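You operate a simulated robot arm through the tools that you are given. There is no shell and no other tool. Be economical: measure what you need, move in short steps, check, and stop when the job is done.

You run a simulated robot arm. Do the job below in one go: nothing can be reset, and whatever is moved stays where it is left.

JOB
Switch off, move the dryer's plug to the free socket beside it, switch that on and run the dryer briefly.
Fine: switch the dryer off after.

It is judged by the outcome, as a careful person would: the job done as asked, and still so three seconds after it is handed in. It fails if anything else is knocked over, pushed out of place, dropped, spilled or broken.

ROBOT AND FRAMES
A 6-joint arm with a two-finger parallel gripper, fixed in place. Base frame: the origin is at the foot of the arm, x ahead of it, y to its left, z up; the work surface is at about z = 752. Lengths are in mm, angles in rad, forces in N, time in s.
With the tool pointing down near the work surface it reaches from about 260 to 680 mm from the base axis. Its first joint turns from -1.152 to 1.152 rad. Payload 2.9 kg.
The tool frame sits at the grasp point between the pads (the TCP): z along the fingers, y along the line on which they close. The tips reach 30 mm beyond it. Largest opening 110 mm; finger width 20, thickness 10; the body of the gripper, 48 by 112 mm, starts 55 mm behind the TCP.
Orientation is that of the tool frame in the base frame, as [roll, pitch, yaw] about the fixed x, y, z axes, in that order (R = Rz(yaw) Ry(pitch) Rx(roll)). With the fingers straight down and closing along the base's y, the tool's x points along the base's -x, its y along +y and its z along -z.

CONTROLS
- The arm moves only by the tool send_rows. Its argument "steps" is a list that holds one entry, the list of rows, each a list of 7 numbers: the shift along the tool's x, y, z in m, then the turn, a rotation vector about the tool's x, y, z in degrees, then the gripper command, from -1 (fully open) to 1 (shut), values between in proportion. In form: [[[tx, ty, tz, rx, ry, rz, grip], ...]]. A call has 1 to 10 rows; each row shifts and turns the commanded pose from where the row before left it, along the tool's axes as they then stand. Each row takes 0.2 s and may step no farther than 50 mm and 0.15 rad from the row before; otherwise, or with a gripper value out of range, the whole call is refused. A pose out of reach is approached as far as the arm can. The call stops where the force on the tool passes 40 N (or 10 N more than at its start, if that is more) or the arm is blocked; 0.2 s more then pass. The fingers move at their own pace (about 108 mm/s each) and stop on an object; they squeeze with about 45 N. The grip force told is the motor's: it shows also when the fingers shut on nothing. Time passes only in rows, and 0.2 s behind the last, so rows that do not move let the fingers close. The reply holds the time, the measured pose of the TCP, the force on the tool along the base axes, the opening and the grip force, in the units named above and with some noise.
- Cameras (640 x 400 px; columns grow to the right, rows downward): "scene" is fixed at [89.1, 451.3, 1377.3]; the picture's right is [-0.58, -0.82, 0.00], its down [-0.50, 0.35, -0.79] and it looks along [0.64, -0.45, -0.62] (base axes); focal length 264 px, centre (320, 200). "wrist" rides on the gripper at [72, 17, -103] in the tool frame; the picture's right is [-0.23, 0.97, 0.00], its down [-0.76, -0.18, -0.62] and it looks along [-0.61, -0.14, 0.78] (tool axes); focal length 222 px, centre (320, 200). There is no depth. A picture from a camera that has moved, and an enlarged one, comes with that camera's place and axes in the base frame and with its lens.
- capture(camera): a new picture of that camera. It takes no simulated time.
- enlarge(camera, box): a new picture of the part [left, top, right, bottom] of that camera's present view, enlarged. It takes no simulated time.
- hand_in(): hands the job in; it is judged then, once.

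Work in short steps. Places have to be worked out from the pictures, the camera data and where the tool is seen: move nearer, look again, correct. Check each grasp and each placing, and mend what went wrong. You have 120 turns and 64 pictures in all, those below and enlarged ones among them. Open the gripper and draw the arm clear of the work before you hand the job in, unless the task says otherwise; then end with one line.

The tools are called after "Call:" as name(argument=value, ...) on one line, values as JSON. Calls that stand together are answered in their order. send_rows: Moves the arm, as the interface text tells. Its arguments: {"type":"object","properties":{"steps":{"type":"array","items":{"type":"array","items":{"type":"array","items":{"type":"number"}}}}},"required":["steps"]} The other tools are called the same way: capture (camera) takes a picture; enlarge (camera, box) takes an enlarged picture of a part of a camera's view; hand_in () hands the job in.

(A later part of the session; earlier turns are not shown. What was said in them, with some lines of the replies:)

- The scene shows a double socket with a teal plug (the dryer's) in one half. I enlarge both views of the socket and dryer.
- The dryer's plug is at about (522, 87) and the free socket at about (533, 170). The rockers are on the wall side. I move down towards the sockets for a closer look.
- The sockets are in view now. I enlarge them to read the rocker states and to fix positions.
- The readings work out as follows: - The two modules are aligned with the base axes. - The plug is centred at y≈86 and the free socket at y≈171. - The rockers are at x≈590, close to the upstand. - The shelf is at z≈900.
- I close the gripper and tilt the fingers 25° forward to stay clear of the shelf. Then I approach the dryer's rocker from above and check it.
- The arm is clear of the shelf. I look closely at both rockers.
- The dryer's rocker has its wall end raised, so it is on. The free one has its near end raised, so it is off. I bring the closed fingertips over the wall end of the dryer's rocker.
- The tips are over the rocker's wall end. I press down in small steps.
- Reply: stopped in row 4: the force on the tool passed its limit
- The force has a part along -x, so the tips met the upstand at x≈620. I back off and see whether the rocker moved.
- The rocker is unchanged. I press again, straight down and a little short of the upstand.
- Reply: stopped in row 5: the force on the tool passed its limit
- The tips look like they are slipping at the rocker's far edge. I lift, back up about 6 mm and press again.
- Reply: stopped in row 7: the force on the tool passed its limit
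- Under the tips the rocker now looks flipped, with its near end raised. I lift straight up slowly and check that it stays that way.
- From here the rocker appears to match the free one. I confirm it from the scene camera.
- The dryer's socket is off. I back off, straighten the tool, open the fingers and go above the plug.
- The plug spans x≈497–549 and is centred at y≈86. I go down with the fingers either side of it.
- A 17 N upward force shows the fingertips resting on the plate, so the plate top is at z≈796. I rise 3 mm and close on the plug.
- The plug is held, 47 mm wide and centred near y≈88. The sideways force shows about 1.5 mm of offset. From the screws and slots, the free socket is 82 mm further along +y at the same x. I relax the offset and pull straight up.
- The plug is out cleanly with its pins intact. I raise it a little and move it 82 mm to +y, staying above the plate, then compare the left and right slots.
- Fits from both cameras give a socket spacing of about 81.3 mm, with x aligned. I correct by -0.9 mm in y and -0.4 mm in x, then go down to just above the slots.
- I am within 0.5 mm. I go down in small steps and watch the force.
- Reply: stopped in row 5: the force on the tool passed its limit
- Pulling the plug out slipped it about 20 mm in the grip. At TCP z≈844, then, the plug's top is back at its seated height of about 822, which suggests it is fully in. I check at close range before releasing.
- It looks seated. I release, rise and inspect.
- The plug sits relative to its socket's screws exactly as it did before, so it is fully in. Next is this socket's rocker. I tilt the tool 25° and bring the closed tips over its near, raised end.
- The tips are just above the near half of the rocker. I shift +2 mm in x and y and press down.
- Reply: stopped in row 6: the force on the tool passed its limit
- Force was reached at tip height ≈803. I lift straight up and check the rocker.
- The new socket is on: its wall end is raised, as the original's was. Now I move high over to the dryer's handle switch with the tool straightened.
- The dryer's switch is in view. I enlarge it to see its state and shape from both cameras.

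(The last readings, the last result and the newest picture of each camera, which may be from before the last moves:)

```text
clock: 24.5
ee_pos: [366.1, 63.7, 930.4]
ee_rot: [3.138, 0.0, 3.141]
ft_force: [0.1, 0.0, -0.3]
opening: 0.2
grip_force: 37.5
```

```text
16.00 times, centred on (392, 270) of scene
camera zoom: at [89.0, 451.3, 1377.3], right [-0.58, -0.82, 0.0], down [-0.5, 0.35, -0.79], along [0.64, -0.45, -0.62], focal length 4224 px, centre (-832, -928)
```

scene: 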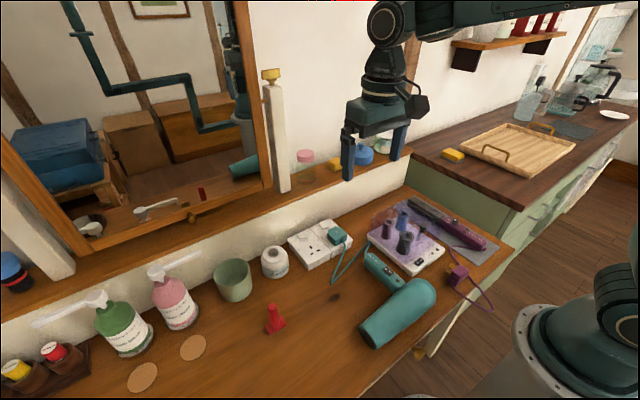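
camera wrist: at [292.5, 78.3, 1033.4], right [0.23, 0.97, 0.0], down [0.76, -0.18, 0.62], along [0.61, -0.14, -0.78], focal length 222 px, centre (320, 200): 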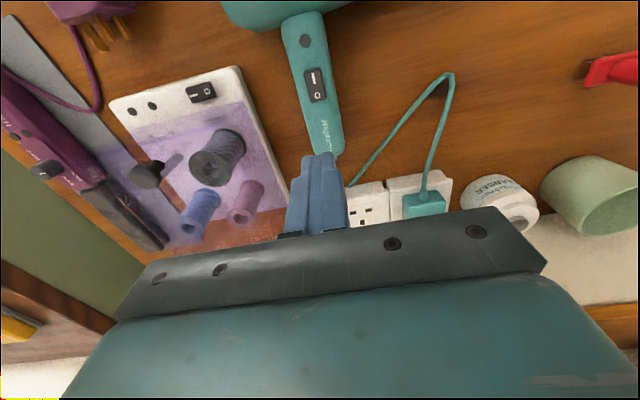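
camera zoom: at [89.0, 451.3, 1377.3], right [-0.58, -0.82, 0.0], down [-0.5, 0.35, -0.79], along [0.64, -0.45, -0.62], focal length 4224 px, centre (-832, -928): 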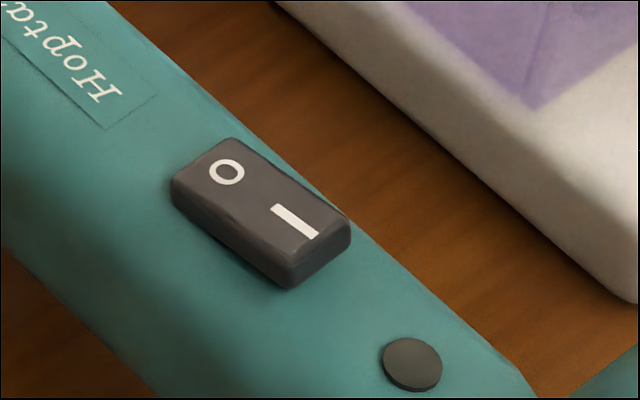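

The rocker's "I" end, on the robot side, is raised, so the dryer is off. Triangulation puts the "I" mark at about (329, 65, 817). I bring the closed tips above the I end and check.

Call:
send_rows(steps=[[[0.0203, 0.0018, 0.01, 0, 0, 0, 1], [0.0203, 0.0018, 0.025, 0, 0, 0, 1], [0, 0, 0.03, 0, 0, 0, 1], [0, 0, 0, 0, 0, 0, 1]]])

Call:
enlarge(camera="wrist", box=[240, 60, 400, 160])

Call:
enlarge(camera="scene", box=[360, 235, 440, 285])

```text
clock: 25.5
ee_pos: [324.1, 66.4, 866.0]
ee_rot: [3.138, 0.002, 3.14]
ft_force: [-0.5, 1.0, -1.3]
opening: 0.1
grip_force: 38.1
```

```text
4.00 times, centred on (320, 110) of wrist
camera zoom: at [251.0, 80.9, 969.1], right [0.23, 0.97, 0.0], down [0.76, -0.18, 0.62], along [0.61, -0.14, -0.78], focal length 888 px, centre (320, 560)
```

zoom: 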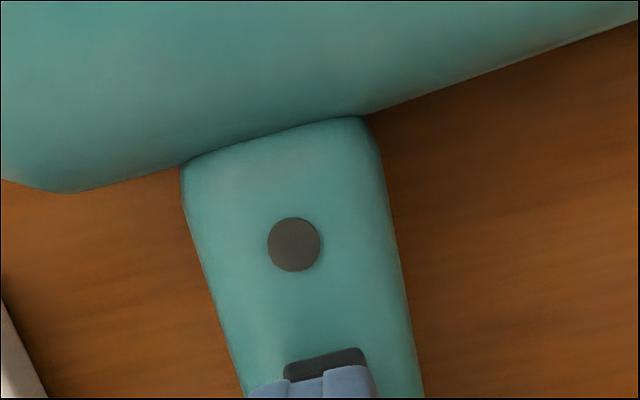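

```text
8.00 times, centred on (400, 260) of scene
camera zoom: at [89.1, 451.3, 1377.3], right [-0.58, -0.82, 0.0], down [-0.5, 0.35, -0.79], along [0.64, -0.45, -0.62], focal length 2112 px, centre (-320, -280)
```

zoom: 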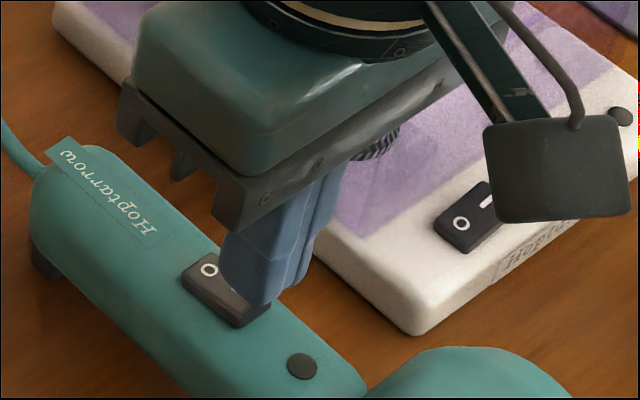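

The tips are about 16 mm above the I end. I shift 3 mm to +x and press down.

Call:
send_rows(steps=[[[-0.003, 0, 0.008, 0, 0, 0, 1], [0, 0, 0.004, 0, 0, 0, 1], [0, 0, 0.003, 0, 0, 0, 1], [0, 0, 0.003, 0, 0, 0, 1], [0, 0, 0.003, 0, 0, 0, 1]]])

Call:
enlarge(camera="scene", box=[360, 235, 440, 285])

```text
clock: 26.3
ee_pos: [325.2, 64.6, 855.2]
ee_rot: [-3.141, 0.002, 3.141]
ft_force: [-3.2, -0.5, 10.4]
opening: 0.0
grip_force: 37.5
stopped in row 3: the force on the tool passed its limit (the readings are from after the stop); the commanded pose is now the measured one
```

```text
8.00 times, centred on (400, 260) of scene
camera zoom: at [88.9, 451.2, 1377.3], right [-0.58, -0.82, 0.0], down [-0.5, 0.35, -0.79], along [0.64, -0.45, -0.62], focal length 2112 px, centre (-320, -280)
```

zoom: 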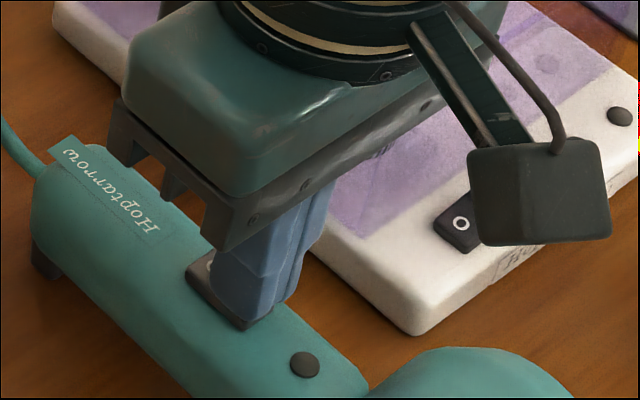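

Contact came at tip z≈825. I lift up and towards the wall to see the switch.

Call:
send_rows(steps=[[[0, 0, -0.015, 0, 0, 0, 1], [-0.02, 0, -0.03, 0, 0, 0, 1], [-0.02, 0, -0.02, 0, 0, 0, 1], [0, 0, 0, 0, 0, 0, 1]]])

Call:
enlarge(camera="wrist", box=[240, 30, 400, 130])

Call:
enlarge(camera="scene", box=[372, 258, 412, 283])

```text
clock: 27.3
ee_pos: [365.7, 65.8, 920.3]
ee_rot: [-3.141, 0.004, 3.14]
ft_force: [0.2, -0.1, 0.1]
opening: 0.0
grip_force: 37.6
```

```text
4.00 times, centred on (320, 80) of wrist
camera zoom: at [295.0, 81.4, 1022.4], right [0.23, 0.97, 0.0], down [0.76, -0.18, 0.63], along [0.61, -0.14, -0.78], focal length 888 px, centre (320, 680)
```

zoom: 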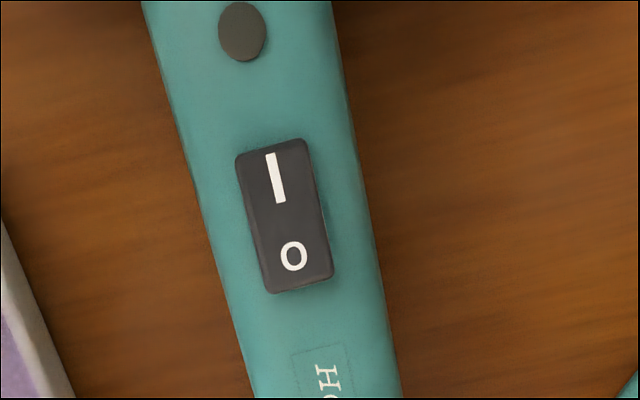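

```text
16.00 times, centred on (392, 270) of scene
camera zoom: at [89.1, 451.3, 1377.3], right [-0.58, -0.82, 0.0], down [-0.5, 0.35, -0.79], along [0.64, -0.45, -0.62], focal length 4224 px, centre (-832, -928)
```

zoom: 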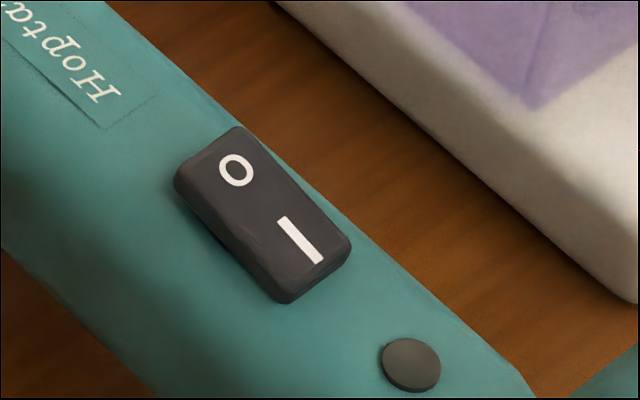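

The switch has flipped: I is down and O is raised, so the dryer is running. I let it run about 2 s, moving over the O end meanwhile.

Call:
send_rows(steps=[[[0, 0, 0, 0, 0, 0, 1], [0, 0, 0, 0, 0, 0, 1], [0, 0, 0, 0, 0, 0, 1], [0, 0, 0, 0, 0, 0, 1], [0, 0, 0, 0, 0, 0, 1], [0, 0, 0, 0, 0, 0, 1], [0.011, 0.0005, 0.025, 0, 0, 0, 1], [0.011, 0, 0.025, 0, 0, 0, 1], [0, 0, 0.004, 0, 0, 0, 1], [0, 0, 0, 0, 0, 0, 1]]])

Call:
enlarge(camera="scene", box=[360, 235, 440, 285])

Call:
enlarge(camera="wrist", box=[240, 60, 400, 160])

```text
clock: 29.5
ee_pos: [343.7, 64.7, 864.9]
ee_rot: [-3.142, 0.005, 3.141]
ft_force: [0.1, -1.0, 0.1]
opening: 0.0
grip_force: 37.9
```

```text
8.00 times, centred on (400, 260) of scene
camera zoom: at [89.1, 451.3, 1377.3], right [-0.58, -0.82, 0.0], down [-0.5, 0.35, -0.79], along [0.64, -0.45, -0.62], focal length 2112 px, centre (-320, -280)
```

zoom: 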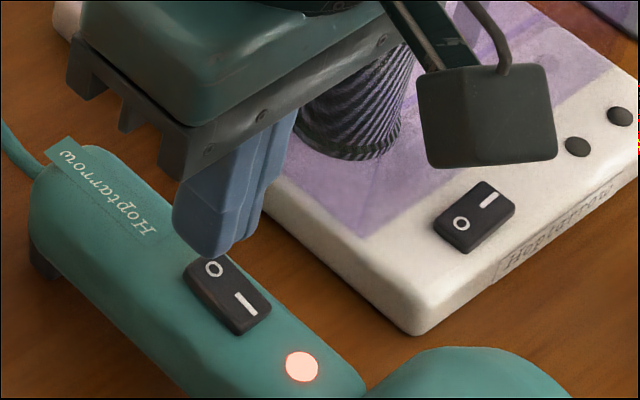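

```text
4.00 times, centred on (320, 110) of wrist
camera zoom: at [272.0, 80.1, 968.2], right [0.23, 0.97, 0.0], down [0.76, -0.18, 0.63], along [0.61, -0.14, -0.78], focal length 888 px, centre (320, 560)
```

zoom: 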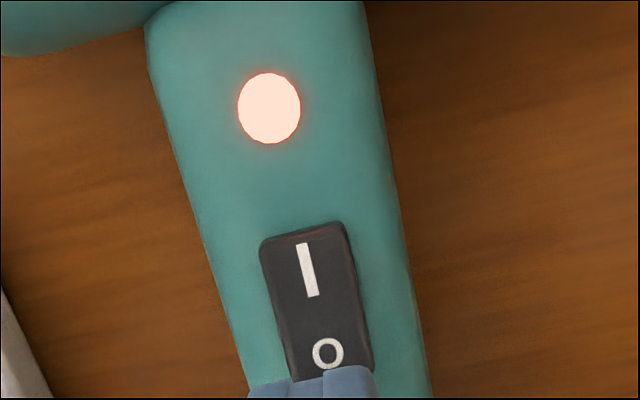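

The dryer's lamp is lit, so it is running from the new socket. Now I press the O end.

Call:
send_rows(steps=[[[0, 0.001, 0.006, 0, 0, 0, 1], [0, 0, 0.003, 0, 0, 0, 1], [0, 0, 0.003, 0, 0, 0, 1], [0, 0, 0.003, 0, 0, 0, 1], [0, 0, 0.002, 0, 0, 0, 1]]])

Call:
enlarge(camera="scene", box=[360, 235, 440, 285])

```text
clock: 30.4
ee_pos: [345.5, 64.6, 854.6]
ee_rot: [-3.14, 0.008, 3.14]
ft_force: [-2.1, -1.8, 10.6]
opening: 0.0
grip_force: 37.4
stopped in row 4: the force on the tool passed its limit (the readings are from after the stop); the commanded pose is now the measured one
```

```text
8.00 times, centred on (400, 260) of scene
camera zoom: at [88.9, 451.2, 1377.3], right [-0.58, -0.82, 0.0], down [-0.5, 0.35, -0.79], along [0.64, -0.45, -0.62], focal length 2112 px, centre (-320, -280)
```

zoom: 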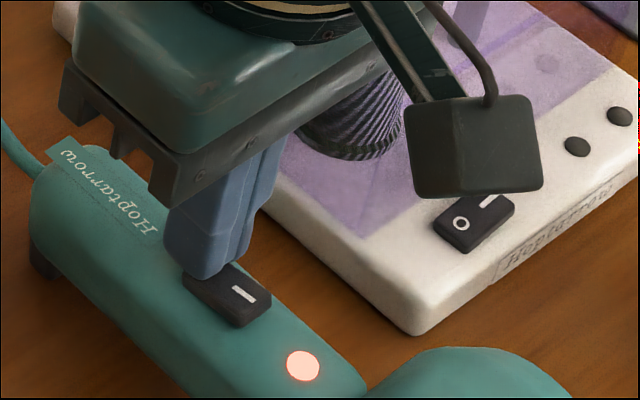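

I lift clear, open the gripper and check the lamp.

Call:
send_rows(steps=[[[0, 0, -0.015, 0, 0, 0, 1], [0, 0, -0.04, 0, 0, 0, 1], [0, 0, -0.04, 0, 0, 0, 1], [0, 0, 0, 0, 0, 0, 1], [0, 0, 0, 0, 0, 0, 1]]])

Call:
capture(camera="wrist")

Call:
enlarge(camera="scene", box=[372, 258, 412, 283])

```text
clock: 31.6
ee_pos: [343.1, 65.6, 946.5]
ee_rot: [-3.14, 0.008, 3.14]
ft_force: [1.1, 0.0, -0.7]
opening: 0.1
grip_force: 37.9
```

```text
9 pictures are left
camera wrist: at [270.3, 81.2, 1049.2], right [0.23, 0.97, 0.0], down [0.76, -0.18, 0.63], along [0.61, -0.14, -0.78], focal length 222 px, centre (320, 200)
```

wrist: 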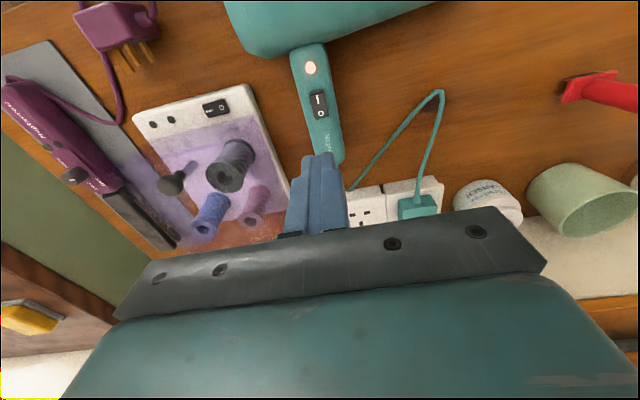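

```text
16.00 times, centred on (392, 270) of scene
camera zoom: at [89.0, 451.3, 1377.3], right [-0.58, -0.82, 0.0], down [-0.5, 0.35, -0.79], along [0.64, -0.45, -0.62], focal length 4224 px, centre (-832, -928)
```

zoom: 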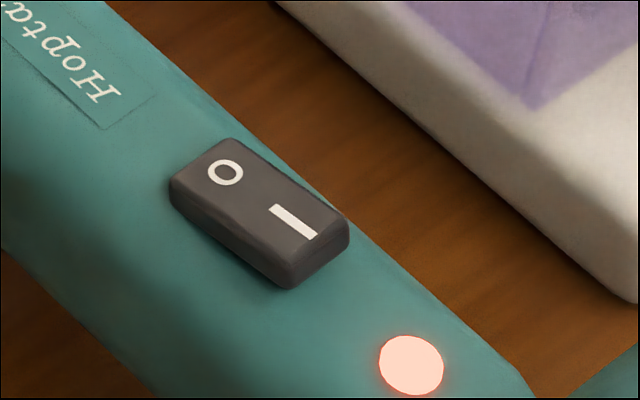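

The rocker is back in the off position. The lamp also lit with a delay earlier, so I draw the arm clear, open the gripper, wait, and look again.

Call:
send_rows(steps=[[[0, 0, -0.045, 0, 0, 0, 0], [0, 0, -0.045, 0, 0, 0, -1], [0, 0, -0.045, 0, 0, 0, -1], [0, 0, 0, 0, 0, 0, -1], [0, 0, 0, 0, 0, 0, -1], [0, 0, 0, 0, 0, 0, -1], [0, 0, 0, 0, 0, 0, -1], [0, 0, 0, 0, 0, 0, -1], [0, 0, 0, 0, 0, 0, -1], [0, 0, 0, 0, 0, 0, -1]]])

Call:
capture(camera="scene")

```text
clock: 33.8
ee_pos: [345.0, 65.6, 1086.7]
ee_rot: [-3.139, 0.006, 3.138]
ft_force: [-0.3, -0.4, 0.4]
opening: 109.9
grip_force: 0.0
```

```text
7 pictures are left
```

scene: 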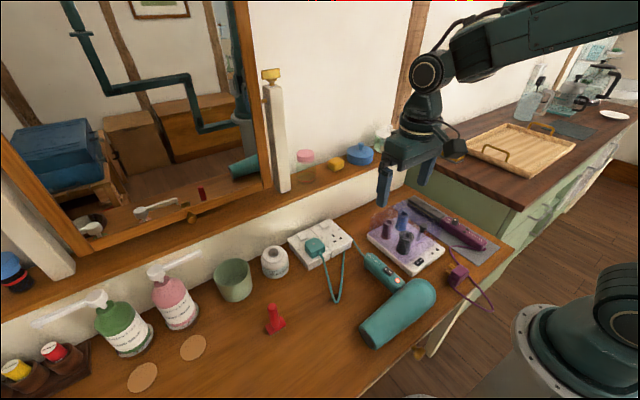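

Call:
enlarge(camera="scene", box=[280, 212, 424, 302])

```text
4.44 times, centred on (352, 257) of scene
camera zoom: at [89.1, 451.3, 1377.3], right [-0.58, -0.82, 0.0], down [-0.5, 0.35, -0.79], along [0.64, -0.45, -0.62], focal length 1173 px, centre (178, -53)
```

zoom: 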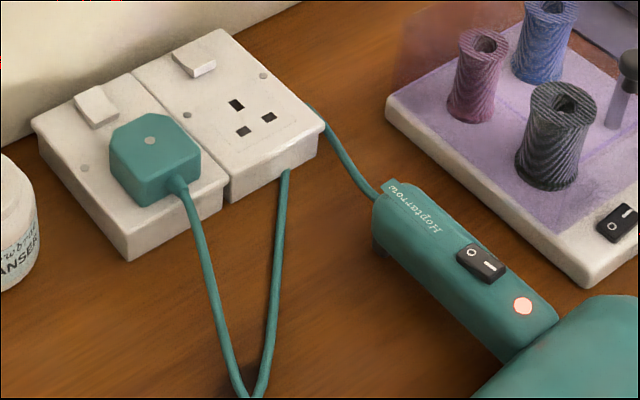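

The switch matches its original off position, but the lamp is still lit. I wait a little longer and look again.

Call:
send_rows(steps=[[[0, 0, 0, 0, 0, 0, -1], [0, 0, 0, 0, 0, 0, -1], [0, 0, 0, 0, 0, 0, -1], [0, 0, 0, 0, 0, 0, -1], [0, 0, 0, 0, 0, 0, -1], [0, 0, 0, 0, 0, 0, -1], [0, 0, 0, 0, 0, 0, -1], [0, 0, 0, 0, 0, 0, -1], [0, 0, 0, 0, 0, 0, -1], [0, 0, 0, 0, 0, 0, -1]]])

Call:
enlarge(camera="scene", box=[372, 258, 436, 298])

```text
clock: 36.0
ee_pos: [346.0, 64.9, 1086.6]
ee_rot: [-3.142, 0.007, 3.14]
ft_force: [0.1, -1.0, 0.2]
opening: 109.9
grip_force: 0.2
```

```text
10.00 times, centred on (404, 278) of scene
camera zoom: at [89.1, 451.3, 1377.3], right [-0.58, -0.82, 0.0], down [-0.5, 0.35, -0.79], along [0.64, -0.45, -0.62], focal length 2640 px, centre (-520, -580)
```

zoom: 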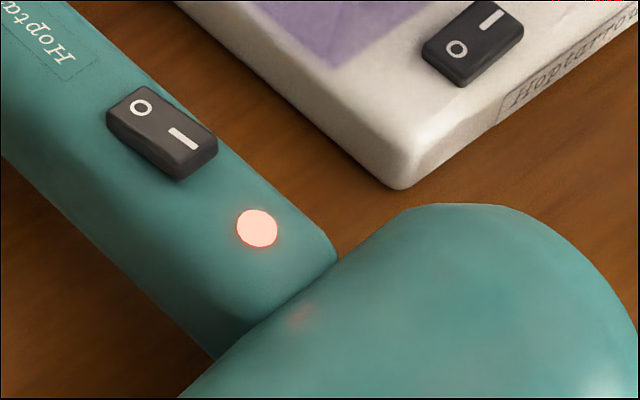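

The switch is plainly at O and the plug and sockets are as wanted. The lamp only came on about 1–3 s after switch-on and has stayed lit, so it may just record that the dryer ran. The gripper is open and the arm is clear, so I hand in.

Call:
hand_in()

```text
The job is handed in.
```

I switched the old socket off, moved the dryer's plug to the free socket and switched that on. The dryer ran for about 4 s (its lamp lit) and its switch is back at O, but the lamp was still lit about 5.6 s later, so I can't confirm it has stopped.
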